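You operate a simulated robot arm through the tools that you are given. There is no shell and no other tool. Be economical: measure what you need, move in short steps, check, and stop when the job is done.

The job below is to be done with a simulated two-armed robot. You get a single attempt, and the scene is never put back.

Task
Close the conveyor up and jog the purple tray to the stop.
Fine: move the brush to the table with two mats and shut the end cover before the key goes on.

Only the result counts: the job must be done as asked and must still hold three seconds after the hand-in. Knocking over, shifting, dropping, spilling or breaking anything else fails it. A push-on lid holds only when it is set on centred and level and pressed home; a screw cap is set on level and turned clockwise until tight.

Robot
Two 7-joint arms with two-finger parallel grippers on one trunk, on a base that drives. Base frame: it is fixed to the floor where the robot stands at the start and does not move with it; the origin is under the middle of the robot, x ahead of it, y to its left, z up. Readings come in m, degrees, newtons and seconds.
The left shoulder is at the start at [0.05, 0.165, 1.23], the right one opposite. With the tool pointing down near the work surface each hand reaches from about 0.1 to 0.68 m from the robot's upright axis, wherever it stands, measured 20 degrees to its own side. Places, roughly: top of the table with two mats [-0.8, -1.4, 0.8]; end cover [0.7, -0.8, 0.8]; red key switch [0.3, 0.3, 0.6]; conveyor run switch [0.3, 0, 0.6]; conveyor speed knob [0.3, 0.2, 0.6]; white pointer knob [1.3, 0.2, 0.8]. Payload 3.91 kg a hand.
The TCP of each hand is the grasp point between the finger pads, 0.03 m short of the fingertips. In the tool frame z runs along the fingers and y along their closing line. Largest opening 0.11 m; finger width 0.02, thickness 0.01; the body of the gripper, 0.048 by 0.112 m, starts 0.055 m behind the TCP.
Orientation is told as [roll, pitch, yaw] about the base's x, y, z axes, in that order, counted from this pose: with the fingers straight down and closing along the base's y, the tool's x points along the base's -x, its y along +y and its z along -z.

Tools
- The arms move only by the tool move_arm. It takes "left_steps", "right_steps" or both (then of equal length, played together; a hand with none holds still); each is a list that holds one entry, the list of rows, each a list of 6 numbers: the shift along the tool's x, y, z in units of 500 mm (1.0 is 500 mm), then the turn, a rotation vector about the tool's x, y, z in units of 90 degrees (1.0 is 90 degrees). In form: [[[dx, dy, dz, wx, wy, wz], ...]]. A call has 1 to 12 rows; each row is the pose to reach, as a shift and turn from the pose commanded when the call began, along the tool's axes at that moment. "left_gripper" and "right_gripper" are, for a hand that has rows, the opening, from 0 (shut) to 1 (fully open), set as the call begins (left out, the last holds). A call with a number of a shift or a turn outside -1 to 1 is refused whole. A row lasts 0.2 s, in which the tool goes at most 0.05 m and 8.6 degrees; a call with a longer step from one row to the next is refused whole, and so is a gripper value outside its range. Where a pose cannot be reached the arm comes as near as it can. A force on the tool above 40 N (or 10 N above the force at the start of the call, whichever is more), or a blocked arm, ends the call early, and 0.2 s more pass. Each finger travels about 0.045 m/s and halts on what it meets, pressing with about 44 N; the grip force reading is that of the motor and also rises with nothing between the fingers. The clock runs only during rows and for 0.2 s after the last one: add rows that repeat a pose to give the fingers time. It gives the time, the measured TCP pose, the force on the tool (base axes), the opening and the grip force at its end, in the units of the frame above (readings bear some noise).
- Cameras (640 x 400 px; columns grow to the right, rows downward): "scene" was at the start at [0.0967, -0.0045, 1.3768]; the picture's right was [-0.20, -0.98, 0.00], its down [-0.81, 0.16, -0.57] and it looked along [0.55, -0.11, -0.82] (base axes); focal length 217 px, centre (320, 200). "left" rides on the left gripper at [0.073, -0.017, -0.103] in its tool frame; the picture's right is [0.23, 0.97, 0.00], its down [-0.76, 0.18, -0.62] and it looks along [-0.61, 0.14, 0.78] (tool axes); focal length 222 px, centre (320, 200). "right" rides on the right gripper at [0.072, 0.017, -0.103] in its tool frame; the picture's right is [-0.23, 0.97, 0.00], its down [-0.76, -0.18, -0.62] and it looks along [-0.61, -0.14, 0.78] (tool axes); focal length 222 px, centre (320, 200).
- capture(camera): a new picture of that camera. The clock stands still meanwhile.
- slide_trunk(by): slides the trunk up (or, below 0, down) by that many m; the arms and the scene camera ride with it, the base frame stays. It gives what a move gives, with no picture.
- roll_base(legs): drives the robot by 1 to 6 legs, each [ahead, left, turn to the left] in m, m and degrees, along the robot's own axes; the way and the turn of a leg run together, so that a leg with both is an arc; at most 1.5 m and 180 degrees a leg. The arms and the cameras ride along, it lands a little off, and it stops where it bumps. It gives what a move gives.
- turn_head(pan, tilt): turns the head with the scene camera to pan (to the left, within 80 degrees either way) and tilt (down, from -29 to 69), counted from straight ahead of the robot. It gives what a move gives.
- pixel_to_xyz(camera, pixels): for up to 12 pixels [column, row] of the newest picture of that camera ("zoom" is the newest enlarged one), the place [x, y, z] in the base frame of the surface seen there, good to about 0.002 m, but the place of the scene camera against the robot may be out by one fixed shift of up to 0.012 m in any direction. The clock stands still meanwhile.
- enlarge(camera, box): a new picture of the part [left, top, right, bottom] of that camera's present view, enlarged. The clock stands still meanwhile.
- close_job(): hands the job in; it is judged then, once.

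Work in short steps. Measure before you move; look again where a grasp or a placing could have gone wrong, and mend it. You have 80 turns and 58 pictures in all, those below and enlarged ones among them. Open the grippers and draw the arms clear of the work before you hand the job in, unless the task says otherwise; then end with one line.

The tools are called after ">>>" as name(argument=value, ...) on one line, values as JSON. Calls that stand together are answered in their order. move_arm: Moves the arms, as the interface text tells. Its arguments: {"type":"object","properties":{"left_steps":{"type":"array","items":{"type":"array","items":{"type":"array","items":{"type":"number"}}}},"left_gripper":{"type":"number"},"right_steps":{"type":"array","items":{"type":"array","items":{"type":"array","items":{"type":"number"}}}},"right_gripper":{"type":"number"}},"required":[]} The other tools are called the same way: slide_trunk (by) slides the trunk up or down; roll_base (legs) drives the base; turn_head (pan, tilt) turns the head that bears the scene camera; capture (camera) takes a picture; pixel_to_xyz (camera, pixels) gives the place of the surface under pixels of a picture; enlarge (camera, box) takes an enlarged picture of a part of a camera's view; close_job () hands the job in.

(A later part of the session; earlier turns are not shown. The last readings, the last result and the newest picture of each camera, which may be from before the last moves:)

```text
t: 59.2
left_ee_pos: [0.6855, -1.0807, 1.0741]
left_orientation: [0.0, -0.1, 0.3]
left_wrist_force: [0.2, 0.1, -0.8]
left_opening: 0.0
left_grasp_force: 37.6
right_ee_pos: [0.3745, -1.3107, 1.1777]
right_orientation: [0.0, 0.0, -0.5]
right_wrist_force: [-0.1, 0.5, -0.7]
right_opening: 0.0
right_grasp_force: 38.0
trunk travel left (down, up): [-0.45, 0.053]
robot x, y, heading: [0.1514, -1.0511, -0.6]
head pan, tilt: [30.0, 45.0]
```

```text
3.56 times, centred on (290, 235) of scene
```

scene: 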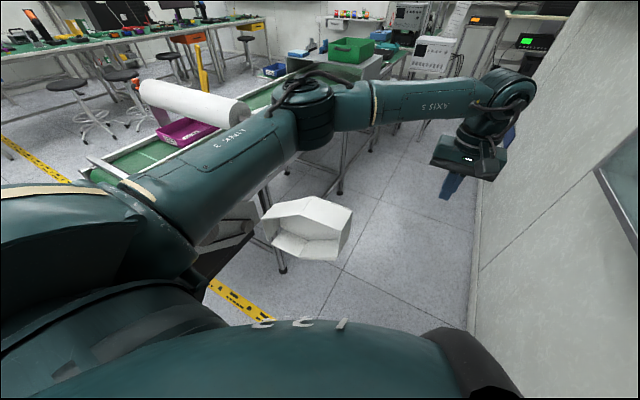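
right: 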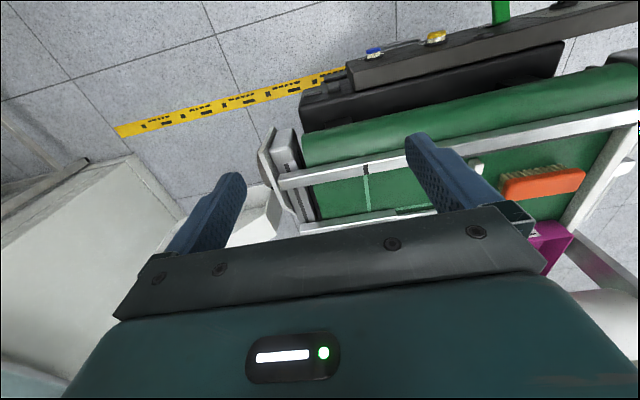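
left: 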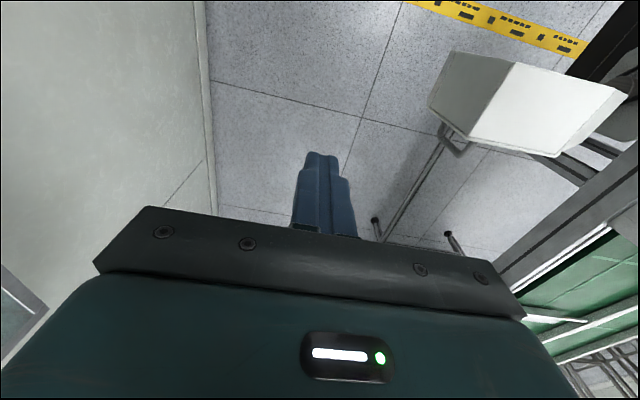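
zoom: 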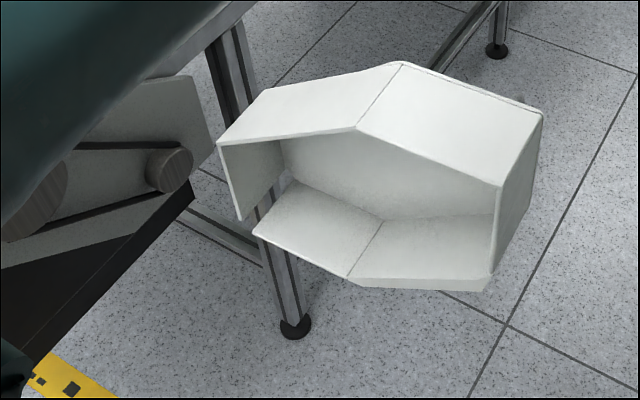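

The cover has a handle at (0.715,-0.85) on its back, and its top is at 0.897. I'll bring the closed fingers above the spot behind the back panel, at (0.745,-0.80).

>>> move_arm(left_steps=[[[-0.015, 0.07, 0, 0, 0, 0], [-0.03, 0.14, 0, 0, 0, 0], [-0.045, 0.21, 0, 0, 0, 0], [-0.06, 0.28, 0, 0, 0, 0], [-0.075, 0.35, 0, 0, 0, 0], [-0.09, 0.42, 0, 0, 0, 0], [-0.105, 0.49, 0, 0, 0, 0], [-0.119, 0.555, 0, 0, 0, 0], [-0.119, 0.555, 0.08, 0, 0, 0], [-0.119, 0.555, 0.16, 0, 0, 0], [-0.119, 0.555, 0.24, 0, 0, 0], [-0.119, 0.555, 0.24, 0, 0, 0]]])

>>> capture(camera="left")

```text
t: 61.8
left_ee_pos: [0.7418, -0.7996, 0.9544]
left_orientation: [0.0, -0.1, 0.2]
left_wrist_force: [-0.7, -0.1, 0.9]
left_opening: 0.0
left_grasp_force: 37.8
right_ee_pos: [0.3739, -1.3094, 1.1787]
right_orientation: [0.1, 0.0, -0.5]
right_wrist_force: [0.1, -0.7, 0.3]
right_opening: 0.0001
right_grasp_force: 37.6
trunk travel left (down, up): [-0.45, 0.053]
robot x, y, heading: [0.1497, -1.052, -0.4]
head pan, tilt: [30.0, 45.0]
```

```text
29 pictures are left
```

left: 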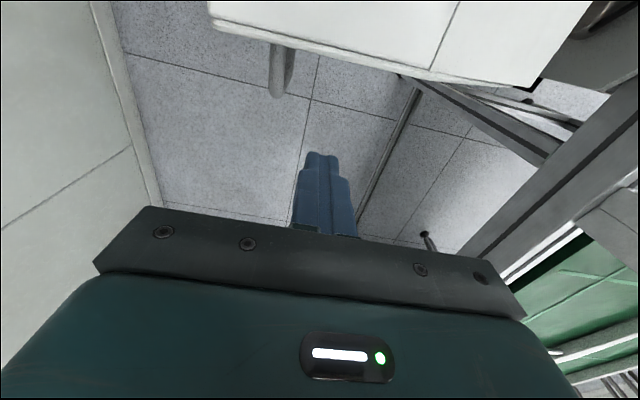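

The fingers hang behind the cover, clear of the handle (280,70). I'll descend to z≈0.862, then start the sweep toward -x.

>>> move_arm(left_steps=[[[0, 0, 0.06, 0, 0, 0], [0, 0, 0.12, 0, 0, 0], [0, 0, 0.184, 0, 0, 0], [0, 0, 0.184, 0, 0, 0]]])

>>> move_arm(left_steps=[[[0.04, 0, 0, 0, 0, 0], [0.08, -0.01, 0, 0, 0, 0], [0.12, -0.02, 0, 0, 0, 0], [0.16, -0.022, 0, 0, 0, 0], [0.19, -0.024, 0, 0, 0, 0], [0.235, -0.018, 0, 0, 0, 0], [0.28, -0.012, 0, 0, 0, 0]]])

>>> capture(camera="scene")

```text
t: 62.8
left_ee_pos: [0.7442, -0.8037, 0.8617]
left_orientation: [0.0, -0.1, 0.3]
left_wrist_force: [0.3, 0.1, -0.3]
left_opening: 0.0
left_grasp_force: 37.4
right_ee_pos: [0.3746, -1.3106, 1.1783]
right_orientation: [-0.1, 0.0, -0.5]
right_wrist_force: [0.7, -0.6, 0.3]
right_opening: 0.0
right_grasp_force: 38.1
trunk travel left (down, up): [-0.45, 0.053]
robot x, y, heading: [0.1509, -1.0508, -0.5]
head pan, tilt: [30.0, 45.0]
```

```text
t: 64.4
left_ee_pos: [0.6032, -0.8091, 0.862]
left_orientation: [0.0, 0.0, 0.3]
left_wrist_force: [0.2, -0.4, -0.2]
left_opening: 0.0
left_grasp_force: 37.4
right_ee_pos: [0.3742, -1.3105, 1.1792]
right_orientation: [0.1, 0.1, -0.5]
right_wrist_force: [0.0, 0.4, -0.1]
right_opening: 0.0002
right_grasp_force: 37.4
trunk travel left (down, up): [-0.45, 0.053]
robot x, y, heading: [0.1456, -1.0516, -0.5]
head pan, tilt: [30.0, 45.0]
```

```text
28 pictures are left
```

scene: 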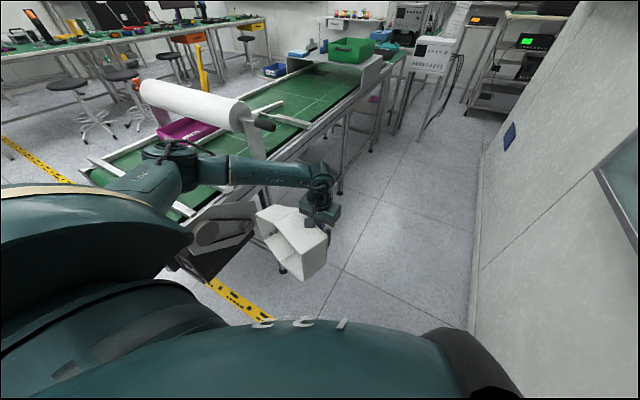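

The cover is swinging with the fingers. I'll continue along the arc.

>>> move_arm(left_steps=[[[0.045, 0.015, 0, 0, 0, 0], [0.088, 0.034, 0, 0, 0, 0], [0.13, 0.054, 0, 0, 0, 0], [0.168, 0.076, 0, 0, 0, 0], [0.205, 0.103, 0, 0, 0, 0], [0.24, 0.132, 0, 0, 0, 0], [0.272, 0.165, 0, 0, 0, 0], [0.302, 0.2, 0, 0, 0, 0], [0.328, 0.237, 0, 0, 0, 0], [0.352, 0.276, 0, 0, 0, 0]]])

>>> capture(camera="scene")

```text
t: 66.6
left_ee_pos: [0.4388, -0.6762, 0.8668]
left_orientation: [0.4, -1.4, 0.3]
left_wrist_force: [4.1, 3.0, 2.2]
left_opening: 0.0
left_grasp_force: 38.2
right_ee_pos: [0.3734, -1.3103, 1.1781]
right_orientation: [0.0, -0.1, -0.5]
right_wrist_force: [-0.4, -0.1, -0.3]
right_opening: 0.0002
right_grasp_force: 38.0
trunk travel left (down, up): [-0.45, 0.053]
robot x, y, heading: [0.1487, -1.0523, -0.6]
head pan, tilt: [30.0, 45.0]
stopped in row 10 (left hand): the force on the tool passed its limit (the readings are from after the stop); the commanded pose is now the measured one
```

```text
27 pictures are left
```

scene: 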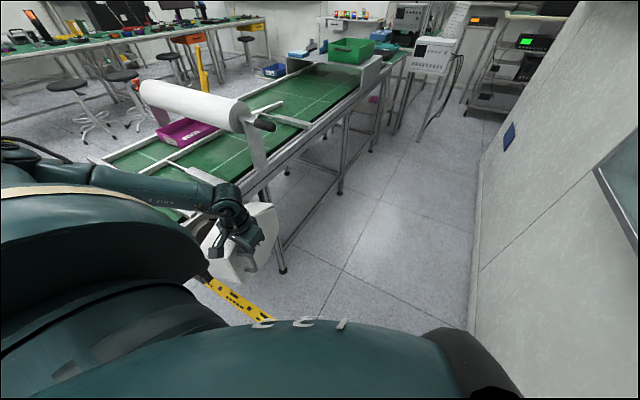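

The motion stopped on force. I'll zoom in to see what's touching.

>>> enlarge(camera="scene", box=[130, 170, 310, 290])

>>> capture(camera="left")

```text
3.33 times, centred on (220, 230) of scene
```

zoom: 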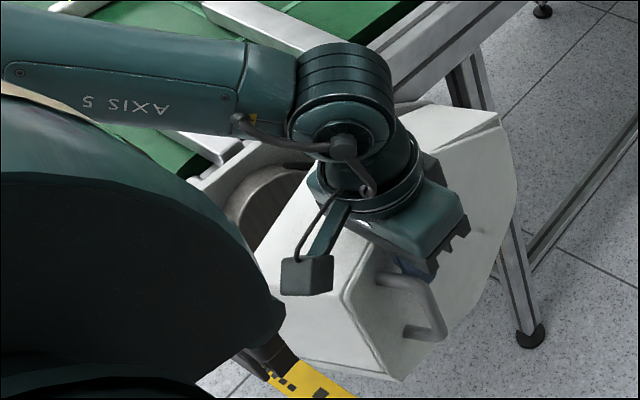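

```text
25 pictures are left
```

left: 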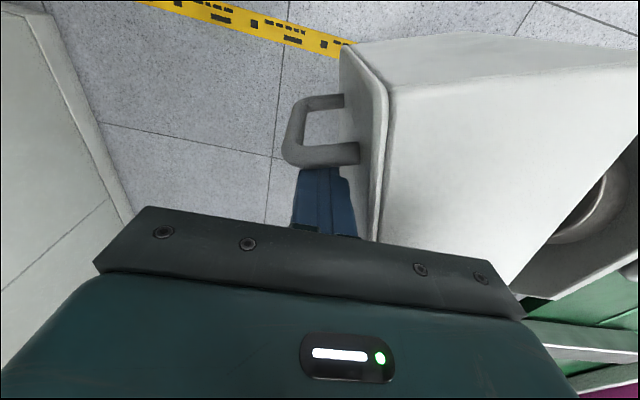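

The fingers slid against the handle's leg. I'll shift them 0.025 m toward the hinge (+x) and then push in +y.

>>> move_arm(left_steps=[[[-0.03, -0.005, 0, 0, 0, 0], [-0.05, 0, 0, 0, 0, 0], [-0.05, 0.03, 0, 0, 0, 0], [-0.045, 0.06, 0, 0, 0, 0], [-0.04, 0.09, 0, 0, 0, 0], [-0.035, 0.12, 0, 0, 0, 0], [-0.03, 0.15, 0, 0, 0, 0], [-0.03, 0.175, 0, 0, 0, 0]]])

>>> capture(camera="left")

```text
t: 68.4
left_ee_pos: [0.4523, -0.5877, 0.8644]
left_orientation: [0.4, -0.9, 0.2]
left_wrist_force: [-1.4, -0.1, 0.3]
left_opening: 0.0
left_grasp_force: 37.9
right_ee_pos: [0.3747, -1.3096, 1.1784]
right_orientation: [0.0, 0.0, -0.6]
right_wrist_force: [-0.2, 0.5, -1.2]
right_opening: 0.0
right_grasp_force: 37.5
trunk travel left (down, up): [-0.45, 0.053]
robot x, y, heading: [0.1511, -1.0532, -0.6]
head pan, tilt: [30.0, 45.0]
```

```text
24 pictures are left
```

left: 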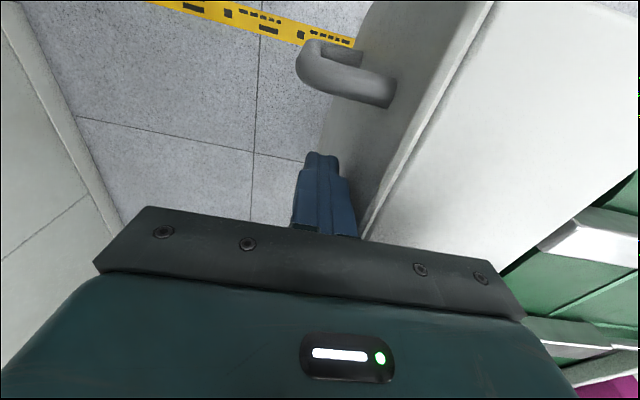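

It's nearly closed and I keep pushing in +y until it blocks.

>>> move_arm(left_steps=[[[0.0, 0.02, 0, 0, 0, 0], [0.0, 0.04, 0, 0, 0, 0], [0.0, 0.06, 0, 0, 0, 0], [0, 0.08, 0, 0, 0, 0], [0, 0.1, 0, 0, 0, 0], [0, 0.12, 0, 0, 0, 0]]])

>>> capture(camera="left")

```text
t: 69.0
left_ee_pos: [0.451, -0.5859, 0.8639]
left_orientation: [-1.4, -1.0, -0.3]
left_wrist_force: [-0.3, -13.0, 3.8]
left_opening: 0.0001
left_grasp_force: 37.7
right_ee_pos: [0.3742, -1.3114, 1.1779]
right_orientation: [0.0, -0.1, -0.6]
right_wrist_force: [0.6, 0.1, 0.2]
right_opening: 0.0
right_grasp_force: 37.4
trunk travel left (down, up): [-0.45, 0.053]
robot x, y, heading: [0.1493, -1.0516, -0.6]
head pan, tilt: [30.0, 45.0]
stopped in row 3 (left hand): the force on the tool passed its limit (the readings are from after the stop); the commanded pose is now the measured one
```

```text
23 pictures are left
```

left: 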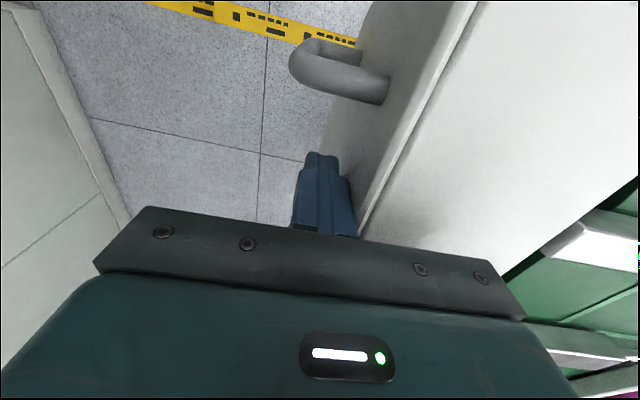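

It's blocked at y≈-0.586 with about 40 N, so probably shut. I'll verify with points on the cover's back edge and face.

>>> pixel_to_xyz(camera="left", pixels=[[473, 15], [420, 115], [375, 205], [440, 40], [390, 120], [550, 100], [480, 100], [600, 170], [365, 170]])

```text
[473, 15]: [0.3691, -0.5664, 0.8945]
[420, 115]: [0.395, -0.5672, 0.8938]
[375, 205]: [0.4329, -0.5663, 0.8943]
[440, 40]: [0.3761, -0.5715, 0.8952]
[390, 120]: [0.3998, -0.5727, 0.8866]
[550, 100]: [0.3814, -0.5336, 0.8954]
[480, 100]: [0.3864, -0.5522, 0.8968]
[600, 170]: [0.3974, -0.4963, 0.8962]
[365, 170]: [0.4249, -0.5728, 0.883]
```

The cover's back edge is at a constant y≈-0.566, parallel to the conveyor, so it's shut. I'll withdraw the hand in -y and then up.

>>> move_arm(left_steps=[[[0, -0.06, 0, 0, 0, 0], [0, -0.12, 0, 0, 0, 0], [0, -0.12, -0.08, 0, 0, 0], [0, -0.12, -0.16, 0, 0, 0], [0, -0.12, -0.24, 0, 0, 0], [0, -0.12, -0.32, 0, 0, 0], [0.05, -0.12, -0.4, 0, 0, 0], [0.1, -0.12, -0.45, 0, 0, 0]]])

>>> roll_base(legs=[[-0.62, 1.1, 0]])

>>> turn_head(pan=0, tilt=40)

>>> capture(camera="scene")

```text
t: 70.8
left_ee_pos: [0.3978, -0.6404, 1.0891]
left_orientation: [-1.0, -0.9, -0.2]
left_wrist_force: [0.2, 0.0, 0.0]
left_opening: 0.0002
left_grasp_force: 37.5
right_ee_pos: [0.3745, -1.3117, 1.1786]
right_orientation: [0.0, 0.0, -0.6]
right_wrist_force: [-0.7, 0.0, 0.1]
right_opening: 0.0001
right_grasp_force: 37.7
trunk travel left (down, up): [-0.45, 0.053]
robot x, y, heading: [0.15, -1.0546, -0.9]
head pan, tilt: [30.0, 45.0]
```

```text
t: 77.2
left_ee_pos: [-0.2415, 0.4634, 1.0887]
left_orientation: [-1.1, -0.9, 1.7]
left_wrist_force: [0.2, 0.5, 0.0]
left_opening: 0.0
left_grasp_force: 38.4
right_ee_pos: [-0.2448, -0.2083, 1.1781]
right_orientation: [0.0, 0.0, 1.4]
right_wrist_force: [0.1, 0.7, -0.7]
right_opening: 0.0
right_grasp_force: 37.8
trunk travel left (down, up): [-0.45, 0.053]
robot x, y, heading: [-0.4827, 0.0435, 1.2]
head pan, tilt: [30.0, 45.0]
```

```text
t: 78.1
left_ee_pos: [-0.2429, 0.4629, 1.0878]
left_orientation: [-1.0, -1.0, 1.7]
left_wrist_force: [0.6, -0.1, -0.1]
left_opening: 0.0
left_grasp_force: 37.5
right_ee_pos: [-0.2448, -0.2102, 1.1785]
right_orientation: [-0.1, 0.1, 1.4]
right_wrist_force: [0.5, -0.5, -0.9]
right_opening: 0.0
right_grasp_force: 38.4
trunk travel left (down, up): [-0.45, 0.053]
robot x, y, heading: [-0.4806, 0.0396, 1.0]
head pan, tilt: [0.0, 40.0]
```

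```text
22 pictures are left
```

scene: 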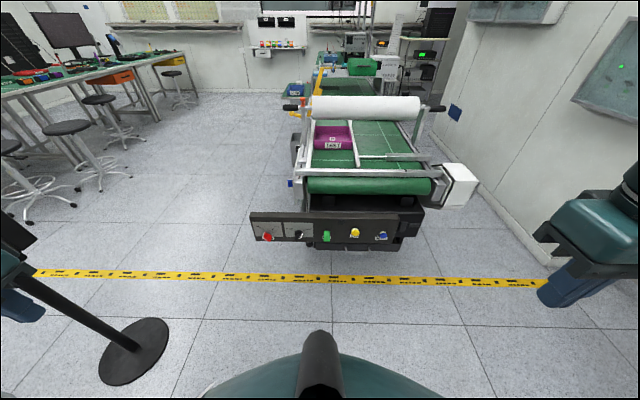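

The cover is shut at (460,185). There's a floor stand at the left (130,350) to avoid. I'll zoom in on the panel and measure it.

>>> enlarge(camera="scene", box=[240, 195, 440, 260])

>>> pixel_to_xyz(camera="zoom", pixels=[[85, 133], [90, 155], [75, 80], [140, 85], [170, 125], [275, 135], [365, 120], [455, 130], [60, 70], [60, 160], [320, 80], [320, 150]])

>>> pixel_to_xyz(camera="scene", pixels=[[130, 350], [60, 300], [15, 275], [334, 138], [300, 172], [360, 155]])

>>> enlarge(camera="scene", box=[260, 80, 480, 210])

```text
3.20 times, centred on (340, 228) of scene
```

zoom: 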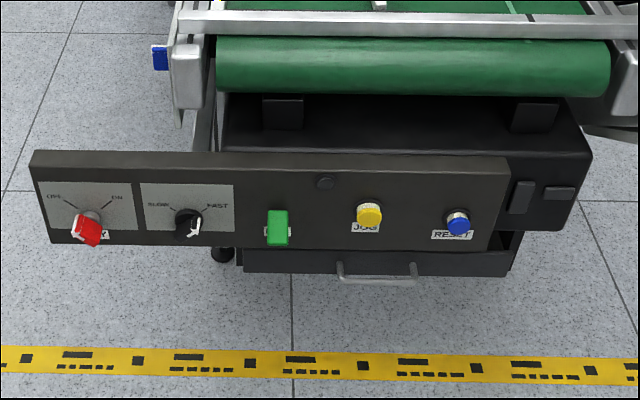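

```text
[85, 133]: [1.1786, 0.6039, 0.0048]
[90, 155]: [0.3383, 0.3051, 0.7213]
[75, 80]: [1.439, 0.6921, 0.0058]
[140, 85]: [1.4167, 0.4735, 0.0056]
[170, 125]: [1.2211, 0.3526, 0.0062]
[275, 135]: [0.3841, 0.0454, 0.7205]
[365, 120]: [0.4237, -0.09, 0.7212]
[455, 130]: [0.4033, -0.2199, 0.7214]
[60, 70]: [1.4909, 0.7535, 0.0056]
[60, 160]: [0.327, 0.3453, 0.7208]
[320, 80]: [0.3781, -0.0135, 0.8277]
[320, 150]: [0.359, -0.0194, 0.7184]
```

```text
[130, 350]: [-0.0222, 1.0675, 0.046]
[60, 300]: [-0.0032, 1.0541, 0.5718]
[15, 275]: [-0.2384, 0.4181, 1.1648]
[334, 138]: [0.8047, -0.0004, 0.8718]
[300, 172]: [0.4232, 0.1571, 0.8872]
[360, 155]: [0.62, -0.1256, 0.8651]
```

```text
2.91 times, centred on (370, 145) of scene
```

zoom: 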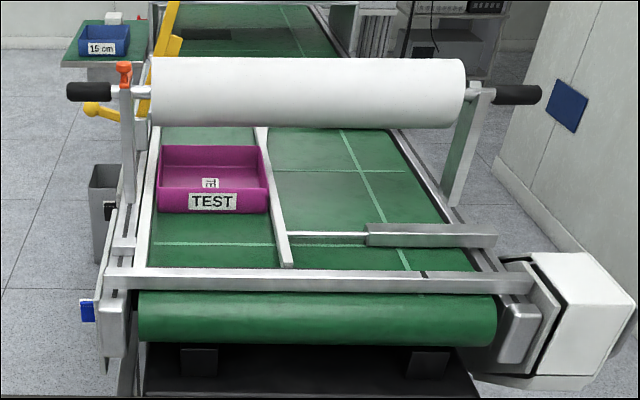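

I'll check the cover's seam closely against the plate, and measure the panel controls in the proper (plain scene) frame.

>>> enlarge(camera="scene", box=[415, 150, 495, 220])

>>> pixel_to_xyz(camera="scene", pixels=[[267, 237], [255, 217], [275, 217], [299, 235], [326, 237], [355, 232], [383, 237], [270, 222], [310, 220], [340, 222], [340, 240], [268, 232]])

>>> pixel_to_xyz(camera="zoom", pixels=[[250, 120], [280, 200], [230, 130], [450, 120], [480, 250], [350, 110], [330, 300]])

```text
5.71 times, centred on (455, 185) of scene
```

zoom: 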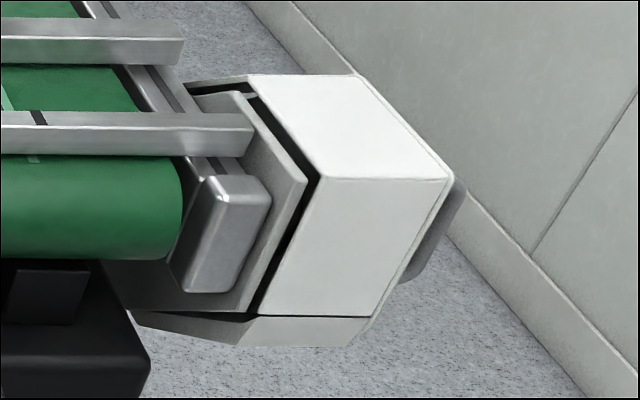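

```text
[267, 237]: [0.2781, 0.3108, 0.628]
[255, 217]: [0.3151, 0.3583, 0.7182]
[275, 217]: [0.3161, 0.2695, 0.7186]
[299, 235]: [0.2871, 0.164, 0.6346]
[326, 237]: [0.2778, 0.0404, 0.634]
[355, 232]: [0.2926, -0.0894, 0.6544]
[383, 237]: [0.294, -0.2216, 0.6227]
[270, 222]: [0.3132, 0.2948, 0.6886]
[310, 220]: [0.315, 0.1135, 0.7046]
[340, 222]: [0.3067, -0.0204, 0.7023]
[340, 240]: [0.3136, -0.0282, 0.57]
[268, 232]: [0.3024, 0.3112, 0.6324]
```

```text
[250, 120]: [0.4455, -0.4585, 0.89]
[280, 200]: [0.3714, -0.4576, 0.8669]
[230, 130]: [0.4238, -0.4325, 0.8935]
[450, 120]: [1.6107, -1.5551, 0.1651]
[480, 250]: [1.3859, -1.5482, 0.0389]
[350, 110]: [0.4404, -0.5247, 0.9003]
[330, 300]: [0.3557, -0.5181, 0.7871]
```

The cover is flush (uniform seam). The panel face is vertical at x≈0.313, with the key head at (0.28,0.31,0.63). I'll lower the trunk and turn the left hand to point forward.

>>> slide_trunk(by=-0.38)

>>> move_arm(left_steps=[[[-0.03, -0.02, 0, 0, -0.09, 0], [-0.06, -0.04, 0, 0, -0.18, 0], [-0.09, -0.06, 0, 0, -0.27, 0], [-0.12, -0.08, 0, 0, -0.36, 0], [-0.15, -0.1, 0, 0, -0.45, 0], [-0.18, -0.12, 0, 0, -0.54, 0], [-0.21, -0.14, 0, 0, -0.63, 0], [-0.24, -0.16, 0, 0, -0.72, 0], [-0.27, -0.18, 0, 0, -0.81, 0], [-0.3, -0.2, 0, 0, -0.9, 0], [-0.33, -0.22, 0, 0, -0.98, 0], [-0.33, -0.22, 0, 0, -0.98, 0]]], left_gripper=0.5)

>>> capture(camera="left")

```text
t: 81.8
left_ee_pos: [-0.2424, 0.4625, 0.7101]
left_orientation: [-1.0, -0.8, 1.7]
left_wrist_force: [0.3, 0.0, 0.7]
left_opening: 0.0002
left_grasp_force: 37.4
right_ee_pos: [-0.2455, -0.2081, 0.7975]
right_orientation: [0.0, 0.0, 1.4]
right_wrist_force: [-0.3, 0.1, 0.0]
right_opening: 0.0003
right_grasp_force: 37.3
trunk travel left (down, up): [-0.07, 0.433]
robot x, y, heading: [-0.4787, 0.045, 1.3]
head pan, tilt: [0.0, 40.0]
```

```text
t: 84.4
left_ee_pos: [-0.1196, 0.4221, 0.7243]
left_orientation: [-51.1, -88.8, 52.6]
left_wrist_force: [-0.6, -0.5, 0.0]
left_opening: 0.055
left_grasp_force: 0.0
left hand out of reach, approached as far as the arm can: row 4, 5, 6, 7, 8, 9, 10, 11, 12
right_ee_pos: [-0.2458, -0.2084, 0.798]
right_orientation: [0.0, 0.0, 1.4]
right_wrist_force: [-0.5, 0.1, -1.2]
right_opening: 0.0001
right_grasp_force: 37.4
trunk travel left (down, up): [-0.07, 0.433]
robot x, y, heading: [-0.4798, 0.0431, 1.1]
head pan, tilt: [0.0, 40.0]
```

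```text
18 pictures are left
```

left: 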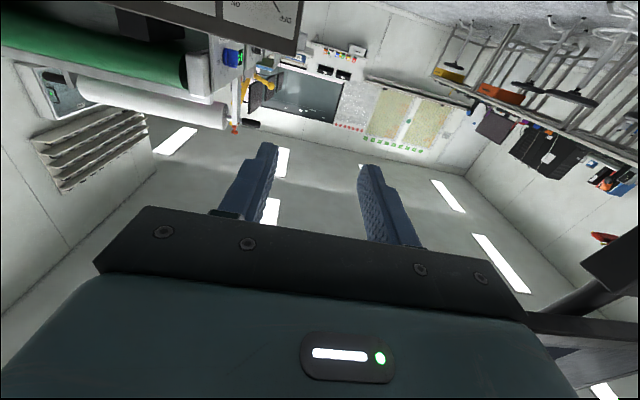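

The hand now points forward. I'll zoom in with the lower scene camera on the key and switches.

>>> turn_head(pan=15, tilt=25)

>>> enlarge(camera="scene", box=[255, 200, 455, 325])

```text
t: 85.1
left_ee_pos: [-0.1189, 0.4236, 0.7245]
left_orientation: [-47.4, -88.6, 48.8]
left_wrist_force: [-0.6, 0.0, -0.3]
left_opening: 0.055
left_grasp_force: 0.0
right_ee_pos: [-0.2456, -0.2095, 0.7986]
right_orientation: [0.1, 0.2, 1.2]
right_wrist_force: [0.3, 0.2, -0.8]
right_opening: 0.0001
right_grasp_force: 37.5
trunk travel left (down, up): [-0.07, 0.433]
robot x, y, heading: [-0.4826, 0.0401, 1.4]
head pan, tilt: [15.0, 25.0]
```

```text
3.20 times, centred on (355, 262) of scene
```

zoom: 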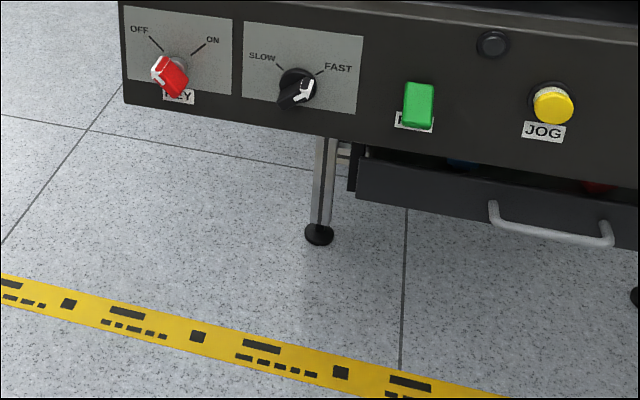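

Closer on the key and knob, with measurements.

>>> enlarge(camera="scene", box=[290, 198, 400, 248])

>>> pixel_to_xyz(camera="zoom", pixels=[[98, 135], [130, 140], [75, 135], [115, 168], [120, 110], [95, 70], [165, 75], [335, 160], [320, 145], [360, 145], [385, 125], [98, 115]])

```text
5.82 times, centred on (345, 223) of scene
```

zoom: 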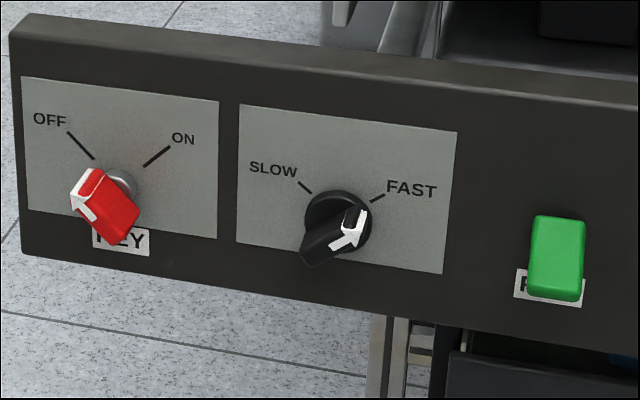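

```text
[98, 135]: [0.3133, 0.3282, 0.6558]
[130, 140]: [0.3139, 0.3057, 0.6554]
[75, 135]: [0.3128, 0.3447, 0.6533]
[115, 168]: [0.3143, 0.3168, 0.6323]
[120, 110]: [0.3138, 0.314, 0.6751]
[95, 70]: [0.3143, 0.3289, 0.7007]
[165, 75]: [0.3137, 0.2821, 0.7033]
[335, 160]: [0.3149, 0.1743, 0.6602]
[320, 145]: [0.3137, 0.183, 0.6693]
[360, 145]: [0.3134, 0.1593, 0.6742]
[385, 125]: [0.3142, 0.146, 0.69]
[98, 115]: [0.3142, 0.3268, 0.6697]
```

The key's red bar points to OFF (upper-left) and the speed knob to FAST. I'll measure the key bar's faces.

>>> pixel_to_xyz(camera="zoom", pixels=[[105, 205], [90, 190], [120, 220], [97, 222], [80, 205], [112, 238], [128, 185], [100, 172], [135, 205], [555, 250], [560, 290], [310, 245]])

```text
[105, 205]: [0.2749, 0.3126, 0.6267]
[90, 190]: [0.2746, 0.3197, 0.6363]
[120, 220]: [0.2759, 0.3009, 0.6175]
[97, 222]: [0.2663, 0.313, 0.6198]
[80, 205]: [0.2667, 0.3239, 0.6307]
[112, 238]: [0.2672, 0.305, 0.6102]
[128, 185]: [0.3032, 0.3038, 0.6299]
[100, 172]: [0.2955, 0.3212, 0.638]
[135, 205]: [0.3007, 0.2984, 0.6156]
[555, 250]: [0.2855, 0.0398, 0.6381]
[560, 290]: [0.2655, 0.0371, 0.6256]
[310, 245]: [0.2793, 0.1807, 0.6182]
```

The bar's front is at x≈0.266, its centre near (0.31,0.617). Compared with the hand camera, the scene camera reads about 7 mm too far in y and 4 mm too high, which I've allowed for. I'll drive 0.2 m closer and turn the hand by -45° to match the bar.

>>> roll_base(legs=[[0.2, 0, -1.3]])

>>> move_arm(left_steps=[[[0.03, -0.04, 0, 0, 0, -0.085], [0.06, -0.08, 0, 0, 0, -0.17], [0.1, -0.12, 0, 0, 0, -0.255], [0.14, -0.16, 0, 0, 0, -0.34], [0.18, -0.2, 0, 0, 0, -0.425], [0.2, -0.22, 0, 0, 0, -0.5], [0.2, -0.22, 0, 0, 0, -0.5]]], left_gripper=0.6)

```text
t: 86.7
left_ee_pos: [0.0897, 0.4161, 0.7241]
left_orientation: [-47.8, -88.6, 48.0]
left_wrist_force: [0.2, 0.2, 0.2]
left_opening: 0.0552
left_grasp_force: 0.0
right_ee_pos: [-0.0513, -0.2118, 0.7985]
right_orientation: [0.0, 0.0, -0.1]
right_wrist_force: [0.1, 0.4, -0.2]
right_opening: 0.0002
right_grasp_force: 38.1
trunk travel left (down, up): [-0.07, 0.433]
robot x, y, heading: [-0.2769, 0.0439, 0.0]
head pan, tilt: [15.0, 25.0]
```

```text
t: 88.3
left_ee_pos: [0.0869, 0.4162, 0.7199]
left_orientation: [-88.1, -43.9, 88.4]
left_wrist_force: [-0.8, 0.0, -0.4]
left_opening: 0.0662
left_grasp_force: 0.0
left hand out of reach, approached as far as the arm can: row 1, 2, 3, 4, 5, 6, 7
right_ee_pos: [-0.0511, -0.212, 0.7979]
right_orientation: [0.0, 0.0, -0.1]
right_wrist_force: [0.1, -0.5, -0.6]
right_opening: 0.0
right_grasp_force: 37.8
trunk travel left (down, up): [-0.07, 0.433]
robot x, y, heading: [-0.28, 0.0441, 0.2]
head pan, tilt: [15.0, 25.0]
```

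The turn succeeded (tool z points at +x, closing line along the diagonal), but it didn't translate. I'll now move forward, right and down to a standoff in front of the key.

>>> move_arm(left_steps=[[[0.0, 0, 0.06, 0, 0, 0], [0.03, 0, 0.12, 0, 0, 0], [0.08, 0, 0.17, 0, 0, 0], [0.14, 0, 0.2, 0, 0, 0], [0.2, 0, 0.226, 0, 0, 0], [0.25, 0, 0.226, 0, 0, 0], [0.3, 0, 0.226, 0, 0, 0], [0.3, 0, 0.226, 0, 0, 0]]])

>>> capture(camera="scene")

```text
t: 90.1
left_ee_pos: [0.1087, 0.4334, 0.7234]
left_orientation: [-88.7, -44.0, 89.3]
left_wrist_force: [0.3, 0.9, 1.0]
left_opening: 0.0659
left_grasp_force: 0.0
left hand out of reach, approached as far as the arm can: row 1, 2, 3, 4, 5, 6, 7, 8
right_ee_pos: [-0.0493, -0.2114, 0.7968]
right_orientation: [0.0, 0.0, -0.1]
right_wrist_force: [0.1, 0.0, 0.7]
right_opening: 0.0002
right_grasp_force: 37.9
trunk travel left (down, up): [-0.07, 0.433]
robot x, y, heading: [-0.2763, 0.0436, 0.2]
head pan, tilt: [15.0, 25.0]
```

```text
15 pictures are left
```

scene: 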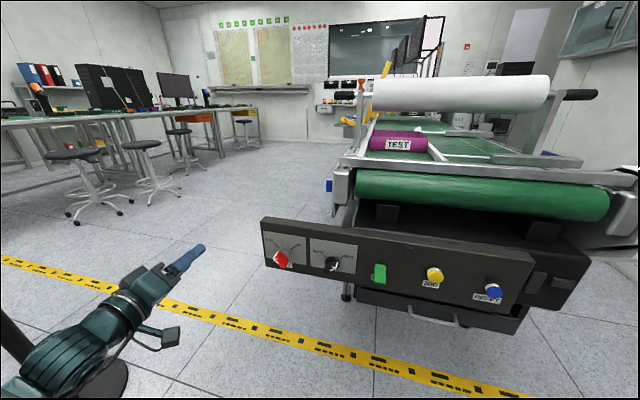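

The arm can't hold the fingers level that low, so I'll change method: fingers near vertical, pushing the bar's upper-left end sideways (-y) to turn it clockwise. First I'll raise the trunk and return the hand toward vertical.

>>> slide_trunk(by=0.2)

>>> move_arm(left_steps=[[[0, 0, 0, 0, 0, 0.085], [0, 0, 0, 0, 0, 0.17], [0, 0, 0, 0, 0, 0.255], [0, 0, 0, 0, 0, 0.34], [0, 0, 0, 0, 0, 0.425], [0, 0, 0, 0, 0, 0.5], [0, 0, 0, 0, 0, 0.5]]], left_gripper=0)

>>> move_arm(left_steps=[[[0, 0, 0, 0, 0.09, 0], [0, 0, 0, 0, 0.18, 0], [0, 0, 0, 0, 0.27, 0], [0, 0, 0, 0, 0.36, 0], [0, 0, 0, 0, 0.45, 0], [0, 0, 0, 0, 0.54, 0], [0, 0, 0, 0, 0.63, 0], [0, 0, 0, 0, 0.72, 0], [0, 0, 0, 0, 0.8, 0], [0, 0, 0, 0, 0.8, 0]]])

```text
t: 92.3
left_ee_pos: [0.109, 0.4329, 0.9238]
left_orientation: [-88.6, -44.0, 89.3]
left_wrist_force: [-0.2, -0.4, 0.0]
left_opening: 0.066
left_grasp_force: 0.1
right_ee_pos: [-0.0513, -0.2114, 0.9974]
right_orientation: [0.0, 0.0, -0.1]
right_wrist_force: [0.6, 0.1, -0.2]
right_opening: 0.0
right_grasp_force: 37.8
trunk travel left (down, up): [-0.27, 0.233]
robot x, y, heading: [-0.2827, 0.0465, 0.0]
head pan, tilt: [15.0, 25.0]
```

```text
t: 93.9
left_ee_pos: [0.108, 0.4338, 0.9234]
left_orientation: [-43.9, -88.6, 44.1]
left_wrist_force: [0.0, 0.1, -0.2]
left_opening: 0.0001
left_grasp_force: 37.6
right_ee_pos: [-0.0499, -0.2129, 0.998]
right_orientation: [0.1, 0.0, -0.2]
right_wrist_force: [-0.4, -0.1, 1.1]
right_opening: 0.0
right_grasp_force: 37.8
trunk travel left (down, up): [-0.27, 0.233]
robot x, y, heading: [-0.2854, 0.0488, 0.2]
head pan, tilt: [15.0, 25.0]
```

```text
t: 96.1
left_ee_pos: [0.1082, 0.4336, 0.9231]
left_orientation: [-1.2, -16.9, 0.5]
left_wrist_force: [-0.9, -1.9, 0.1]
left_opening: 0.0001
left_grasp_force: 38.1
right_ee_pos: [-0.0504, -0.211, 0.9984]
right_orientation: [0.1, 0.0, 0.0]
right_wrist_force: [1.2, -0.1, -0.3]
right_opening: 0.0
right_grasp_force: 37.7
trunk travel left (down, up): [-0.27, 0.233]
robot x, y, heading: [-0.2826, 0.0412, -0.1]
head pan, tilt: [15.0, 25.0]
```

The hand is at pitch -17°. I'll move to a standoff up and left of the key and look with the hand camera for a precise measurement.

>>> move_arm(left_steps=[[[-0.02, -0.01, 0.06, 0, 0, 0], [-0.04, -0.02, 0.12, 0, 0, 0], [-0.06, -0.03, 0.18, 0, 0, 0], [-0.08, -0.04, 0.24, 0, 0, 0], [-0.1, -0.05, 0.3, 0, 0, 0], [-0.12, -0.068, 0.377, 0, 0, 0], [-0.12, -0.068, 0.377, 0, 0, 0]]])

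>>> capture(camera="left")

```text
t: 97.7
left_ee_pos: [0.2208, 0.3978, 0.7613]
left_orientation: [-1.0, -17.1, 0.4]
left_wrist_force: [-0.4, -0.2, 0.7]
left_opening: 0.0001
left_grasp_force: 37.5
right_ee_pos: [-0.0525, -0.2113, 0.9986]
right_orientation: [0.0, 0.0, 0.1]
right_wrist_force: [-0.5, -0.8, 0.3]
right_opening: 0.0001
right_grasp_force: 37.4
trunk travel left (down, up): [-0.27, 0.233]
robot x, y, heading: [-0.2803, 0.0438, 0.1]
head pan, tilt: [15.0, 25.0]
```

```text
14 pictures are left
```

left: 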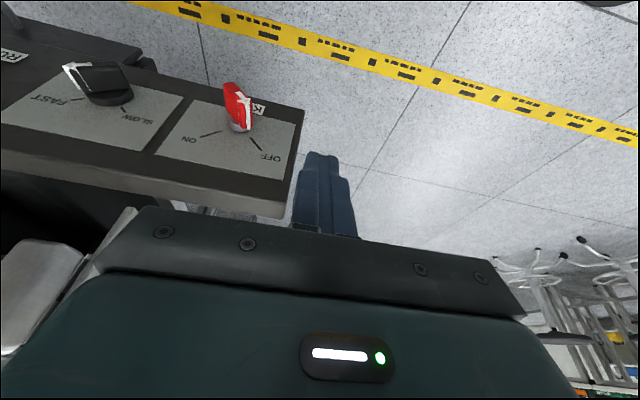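

Now measure the key in this view: white tip near (247,105), red (232,100), panel face.

>>> pixel_to_xyz(camera="left", pixels=[[247, 100], [248, 120], [232, 95], [228, 85], [235, 115], [225, 102], [240, 88], [200, 160], [255, 140], [285, 205], [300, 112], [240, 127]])

>>> enlarge(camera="left", box=[180, 60, 320, 160])

```text
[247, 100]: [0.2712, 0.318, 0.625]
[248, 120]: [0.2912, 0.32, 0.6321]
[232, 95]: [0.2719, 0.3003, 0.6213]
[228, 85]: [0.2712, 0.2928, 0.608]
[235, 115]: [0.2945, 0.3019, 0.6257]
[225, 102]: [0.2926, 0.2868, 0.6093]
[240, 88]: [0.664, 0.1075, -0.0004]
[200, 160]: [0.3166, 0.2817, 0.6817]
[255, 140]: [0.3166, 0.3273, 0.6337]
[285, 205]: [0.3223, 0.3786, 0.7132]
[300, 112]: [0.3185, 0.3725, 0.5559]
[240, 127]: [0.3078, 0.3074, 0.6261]
```

```text
4.00 times, centred on (250, 110) of left
```

zoom: 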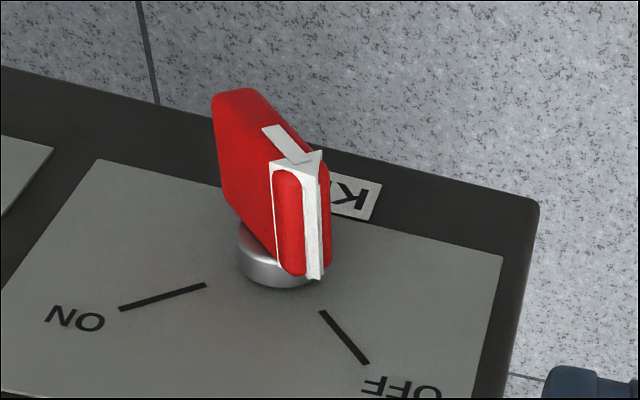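

The corrected key centre is at about (y 0.305, z 0.615), with its bar over x 0.271–0.30 and the tip at (0.32,0.63). I'll place the fingertip left of the tip at z≈0.624.

>>> move_arm(left_steps=[[[-0.02, -0.04, 0.05, 0, 0, 0], [-0.046, -0.09, 0.1, 0, 0, 0], [-0.046, -0.096, 0.15, 0, 0, 0], [-0.046, -0.096, 0.2, 0, 0, 0], [-0.046, -0.096, 0.24, 0, 0, 0], [-0.046, -0.096, 0.24, 0, 0, 0]]])

>>> capture(camera="left")

```text
t: 99.1
left_ee_pos: [0.2782, 0.347, 0.6538]
left_orientation: [-1.0, -17.1, 0.5]
left_wrist_force: [0.6, -0.3, -0.4]
left_opening: 0.0
left_grasp_force: 37.8
right_ee_pos: [-0.0497, -0.2119, 0.9982]
right_orientation: [0.1, 0.0, 0.1]
right_wrist_force: [0.3, -0.1, -0.3]
right_opening: 0.0
right_grasp_force: 37.4
trunk travel left (down, up): [-0.27, 0.233]
robot x, y, heading: [-0.2788, 0.0487, -0.2]
head pan, tilt: [15.0, 25.0]
```

```text
12 pictures are left
```

left: 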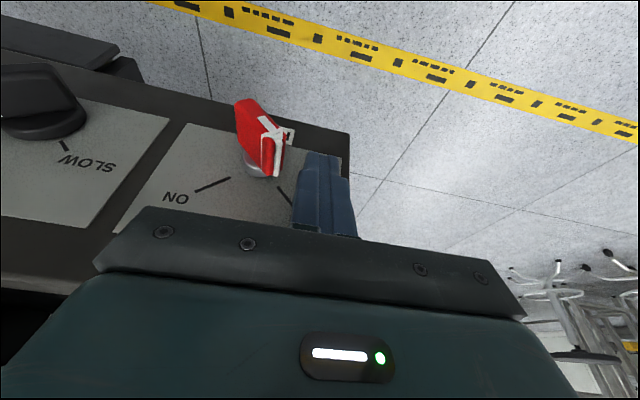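

The fingers sit just beside the white tip. I'll push toward -y in small steps.

>>> move_arm(left_steps=[[[0, -0.012, 0, 0, 0, 0], [0, -0.024, 0, 0, 0, 0], [0, -0.036, 0, 0, 0, 0], [0, -0.048, 0, 0, 0, 0], [0, -0.06, 0, 0, 0, 0], [0, -0.07, 0, 0, 0, 0], [0, -0.08, 0, 0, 0, 0], [0, -0.088, 0, 0, 0, 0]]])

>>> enlarge(camera="left", box=[160, 60, 380, 240])

```text
t: 100.3
left_ee_pos: [0.2805, 0.3312, 0.6568]
left_orientation: [0.0, -17.2, 1.1]
left_wrist_force: [0.2, 1.9, 0.0]
left_opening: 0.0
left_grasp_force: 37.2
right_ee_pos: [-0.0498, -0.2108, 0.997]
right_orientation: [-0.1, 0.0, 0.1]
right_wrist_force: [-0.2, 0.3, -0.6]
right_opening: 0.0
right_grasp_force: 37.8
trunk travel left (down, up): [-0.27, 0.233]
robot x, y, heading: [-0.2818, 0.0512, 0.0]
head pan, tilt: [15.0, 25.0]
stopped in row 5 (left hand): the force on the tool passed its limit (the readings are from after the stop); the commanded pose is now the measured one
```

```text
2.22 times, centred on (270, 150) of left
```

zoom: 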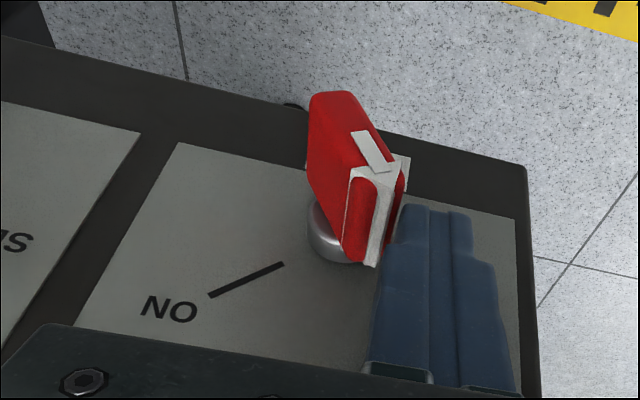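

The key hasn't turned under a one-sided push. I'll pinch it instead: the fingers on both sides of the bar give a couple. First lift clear, open to 0.06 and lower straddling the bar.

>>> move_arm(left_steps=[[[0, 0.03, 0, 0, 0, 0], [-0.02, 0.03, -0.06, 0, 0, 0], [-0.035, 0.03, -0.115, 0, 0, 0]]])

>>> move_arm(left_steps=[[[0, -0.02, 0, 0, 0, 0], [0, -0.04, 0, 0, 0, 0], [0, -0.06, 0, 0, 0, 0], [0, -0.082, 0, 0, 0, 0], [0, -0.082, 0, 0, 0, 0], [0.02, -0.082, 0.07, 0, 0, 0], [0.038, -0.082, 0.14, 0, 0, 0], [0.053, -0.082, 0.197, 0, 0, 0], [0.053, -0.082, 0.197, 0, 0, 0]]], left_gripper=0.58)

>>> enlarge(camera="left", box=[160, 60, 420, 240])

```text
t: 101.1
left_ee_pos: [0.2804, 0.3453, 0.719]
left_orientation: [0.0, -17.2, 1.0]
left_wrist_force: [-0.3, 0.7, -0.9]
left_opening: 0.0
left_grasp_force: 38.2
right_ee_pos: [-0.0511, -0.2104, 0.9973]
right_orientation: [0.1, -0.1, 0.2]
right_wrist_force: [0.3, -0.3, -0.1]
right_opening: 0.0
right_grasp_force: 37.8
trunk travel left (down, up): [-0.27, 0.233]
robot x, y, heading: [-0.2768, 0.0458, 0.1]
head pan, tilt: [15.0, 25.0]
```

```text
t: 103.1
left_ee_pos: [0.2861, 0.3037, 0.6156]
left_orientation: [-0.1, -17.2, 1.1]
left_wrist_force: [0.1, -0.5, -0.2]
left_opening: 0.0639
left_grasp_force: 0.1
right_ee_pos: [-0.0507, -0.2099, 0.9974]
right_orientation: [0.0, 0.0, 0.1]
right_wrist_force: [-0.3, 0.4, -0.4]
right_opening: 0.0
right_grasp_force: 37.5
trunk travel left (down, up): [-0.27, 0.233]
robot x, y, heading: [-0.2794, 0.0451, 0.2]
head pan, tilt: [15.0, 25.0]
```

```text
2.22 times, centred on (290, 150) of left
```

zoom: 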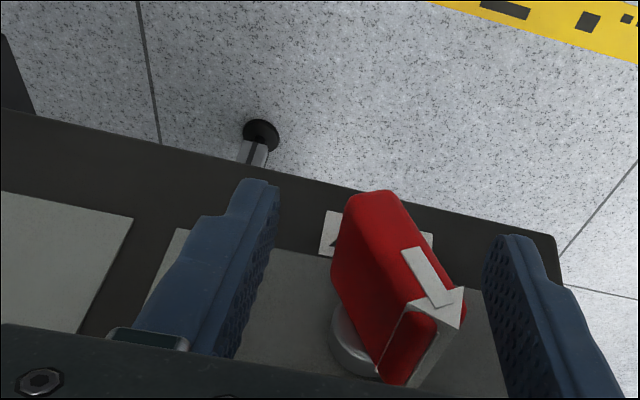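

The bar lies between the fingers; close on it.

>>> move_arm(left_steps=[[[0, 0, 0, 0, 0, 0], [0, 0, 0, 0, 0, 0], [0, 0, 0, 0, 0, 0], [0, 0, 0, 0, 0, 0], [0, 0, 0, 0, 0, 0], [0, 0, 0, 0, 0, 0], [0, 0, 0, 0, 0, 0]]], left_gripper=0)

```text
t: 104.7
left_ee_pos: [0.2859, 0.3041, 0.6167]
left_orientation: [-0.1, -17.2, 0.9]
left_wrist_force: [3.5, 10.1, 7.1]
left_opening: 0.0151
left_grasp_force: 45.0
right_ee_pos: [-0.0524, -0.2115, 0.9981]
right_orientation: [-0.1, 0.0, 0.0]
right_wrist_force: [0.7, -0.3, -0.5]
right_opening: 0.0
right_grasp_force: 38.0
trunk travel left (down, up): [-0.27, 0.233]
robot x, y, heading: [-0.2788, 0.0427, -0.0]
head pan, tilt: [15.0, 25.0]
```

The opening is 0.015, so the bar turned upright between the fingers. I'll roll the hand clockwise about the key's axis by 48° to bring it to ON.

>>> move_arm(left_steps=[[[0, 0, 0, -0.073, 0, 0.022], [0, 0, 0, -0.146, 0, 0.044], [0, 0, 0, -0.219, 0, 0.066], [0, 0, 0, -0.292, 0, 0.088], [0, 0, 0, -0.365, 0, 0.11], [0, 0, 0, -0.438, 0, 0.133], [0, 0, 0, -0.51, 0, 0.155], [0, 0, 0, -0.51, 0, 0.155]]])

>>> enlarge(camera="scene", box=[220, 180, 540, 380])

```text
t: 106.5
left_ee_pos: [0.2853, 0.304, 0.6164]
left_orientation: [49.2, -11.7, -12.1]
left_wrist_force: [24.4, 4.1, 6.4]
left_opening: 0.0158
left_grasp_force: 44.7
right_ee_pos: [-0.0511, -0.2106, 0.9979]
right_orientation: [0.0, 0.0, 0.3]
right_wrist_force: [0.1, -0.2, -0.7]
right_opening: 0.0
right_grasp_force: 37.5
trunk travel left (down, up): [-0.27, 0.233]
robot x, y, heading: [-0.2806, 0.0496, 0.1]
head pan, tilt: [15.0, 25.0]
```

```text
2.00 times, centred on (380, 280) of scene
```

zoom: 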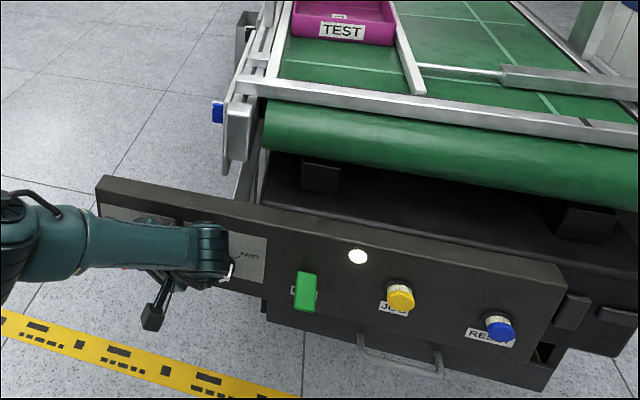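

The lamp at (358,256) is lit, so the key is ON. I'll release it and back straight out along -x.

>>> move_arm(left_steps=[[[0, 0, 0, 0, 0, 0], [0, 0, 0, 0, 0, 0], [0, 0, 0, 0, 0, 0], [0.05, 0, -0.015, 0, 0, 0], [0.12, 0, -0.036, 0, 0, 0], [0.19, 0, -0.058, 0, 0, 0], [0.26, 0, -0.08, 0, 0, 0]]], left_gripper=0.35)

>>> enlarge(camera="scene", box=[220, 180, 540, 380])

```text
t: 108.1
left_ee_pos: [0.1471, 0.3024, 0.6158]
left_orientation: [49.2, -11.6, -11.7]
left_wrist_force: [0.1, 0.6, 1.0]
left_opening: 0.0383
left_grasp_force: 0.0
right_ee_pos: [-0.0485, -0.211, 0.9977]
right_orientation: [0.0, 0.0, 0.1]
right_wrist_force: [0.0, 0.5, -0.3]
right_opening: 0.0
right_grasp_force: 38.0
trunk travel left (down, up): [-0.27, 0.233]
robot x, y, heading: [-0.2785, 0.0468, 0.0]
head pan, tilt: [15.0, 25.0]
```

```text
2.00 times, centred on (380, 280) of scene
```

zoom: 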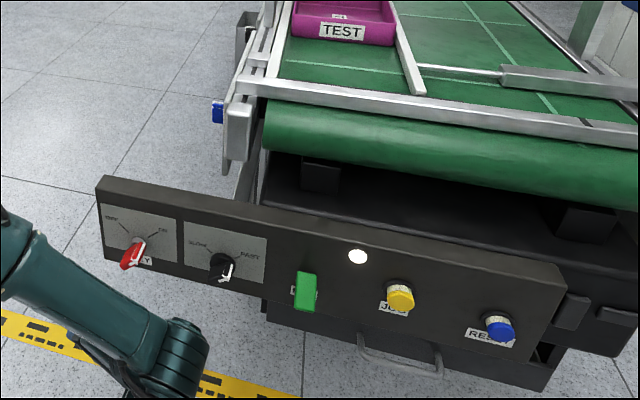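

The key stays ON with the lamp lit. Now JOG: I'll measure the yellow button.

>>> pixel_to_xyz(camera="zoom", pixels=[[400, 300], [400, 292], [390, 300], [412, 298], [401, 308], [400, 284], [358, 270], [345, 30], [345, 45], [400, 100], [300, 90]])

>>> move_arm(right_steps=[[[-0.03, 0.02, 0, 0, -0.085, 0], [-0.06, 0.04, 0, 0, -0.17, 0], [-0.09, 0.06, 0.02, 0, -0.255, 0], [-0.12, 0.08, 0.04, 0, -0.34, 0], [-0.15, 0.1, 0.06, 0, -0.425, 0], [-0.18, 0.12, 0.08, 0, -0.5, 0], [-0.21, 0.14, 0.1, 0, -0.5, 0], [-0.24, 0.16, 0.15, 0, -0.5, 0], [-0.28, 0.18, 0.2, 0, -0.5, 0], [-0.3, 0.2, 0.25, 0, -0.5, 0], [-0.3, 0.2, 0.3, 0, -0.5, 0], [-0.3, 0.2, 0.3, 0, -0.5, 0]]])

```text
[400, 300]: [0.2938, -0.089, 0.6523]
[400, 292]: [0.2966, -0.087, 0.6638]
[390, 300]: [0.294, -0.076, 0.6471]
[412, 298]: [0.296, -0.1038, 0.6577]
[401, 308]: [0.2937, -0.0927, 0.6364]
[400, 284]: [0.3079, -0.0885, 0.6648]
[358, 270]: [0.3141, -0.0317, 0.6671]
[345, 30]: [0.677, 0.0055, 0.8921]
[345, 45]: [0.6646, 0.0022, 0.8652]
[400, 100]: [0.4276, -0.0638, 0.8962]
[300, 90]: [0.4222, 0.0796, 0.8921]
```

```text
t: 110.7
left_ee_pos: [0.1467, 0.3015, 0.6155]
left_orientation: [49.3, -11.5, -11.8]
left_wrist_force: [-1.0, 0.8, 0.0]
left_opening: 0.0385
left_grasp_force: 0.1
right_ee_pos: [0.1071, -0.105, 0.846]
right_orientation: [-0.1, -44.9, 0.1]
right_wrist_force: [0.1, -0.7, -0.3]
right_opening: 0.0
right_grasp_force: 37.6
right hand out of reach, approached as far as the arm can: row 1, 2, 3, 4, 5, 6, 7, 8, 9, 10, 11, 12
trunk travel left (down, up): [-0.27, 0.233]
robot x, y, heading: [-0.2795, 0.0423, 0.2]
head pan, tilt: [15.0, 25.0]
```

The JOG face is at about (0.297,-0.096,0.646) after correction. I'll bring the right fingertip in front of it.

>>> move_arm(right_steps=[[[0.01, 0.004, 0.06, 0, 0, 0], [0.02, 0.008, 0.12, 0, 0, 0], [0.035, 0.012, 0.18, 0, 0, 0], [0.05, 0.016, 0.24, 0, 0, 0], [0.06, 0.016, 0.3, 0, 0, 0], [0.07, 0.016, 0.36, 0, 0, 0], [0.082, 0.016, 0.42, 0, 0, 0], [0.082, 0.016, 0.444, 0, 0, 0], [0.082, 0.016, 0.444, 0, 0, 0]]])

>>> capture(camera="right")

```text
t: 112.7
left_ee_pos: [0.147, 0.3015, 0.6165]
left_orientation: [49.2, -11.5, -11.7]
left_wrist_force: [0.5, -0.1, -1.0]
left_opening: 0.0384
left_grasp_force: 0.0
right_ee_pos: [0.2373, -0.0973, 0.6587]
right_orientation: [0.0, -45.1, 0.1]
right_wrist_force: [1.0, 0.2, 0.0]
right_opening: 0.0001
right_grasp_force: 37.1
trunk travel left (down, up): [-0.27, 0.233]
robot x, y, heading: [-0.2798, 0.0462, -0.0]
head pan, tilt: [15.0, 25.0]
```

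```text
7 pictures are left
```

right: 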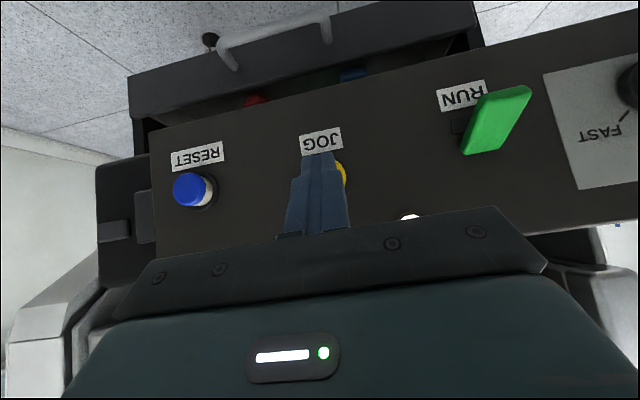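

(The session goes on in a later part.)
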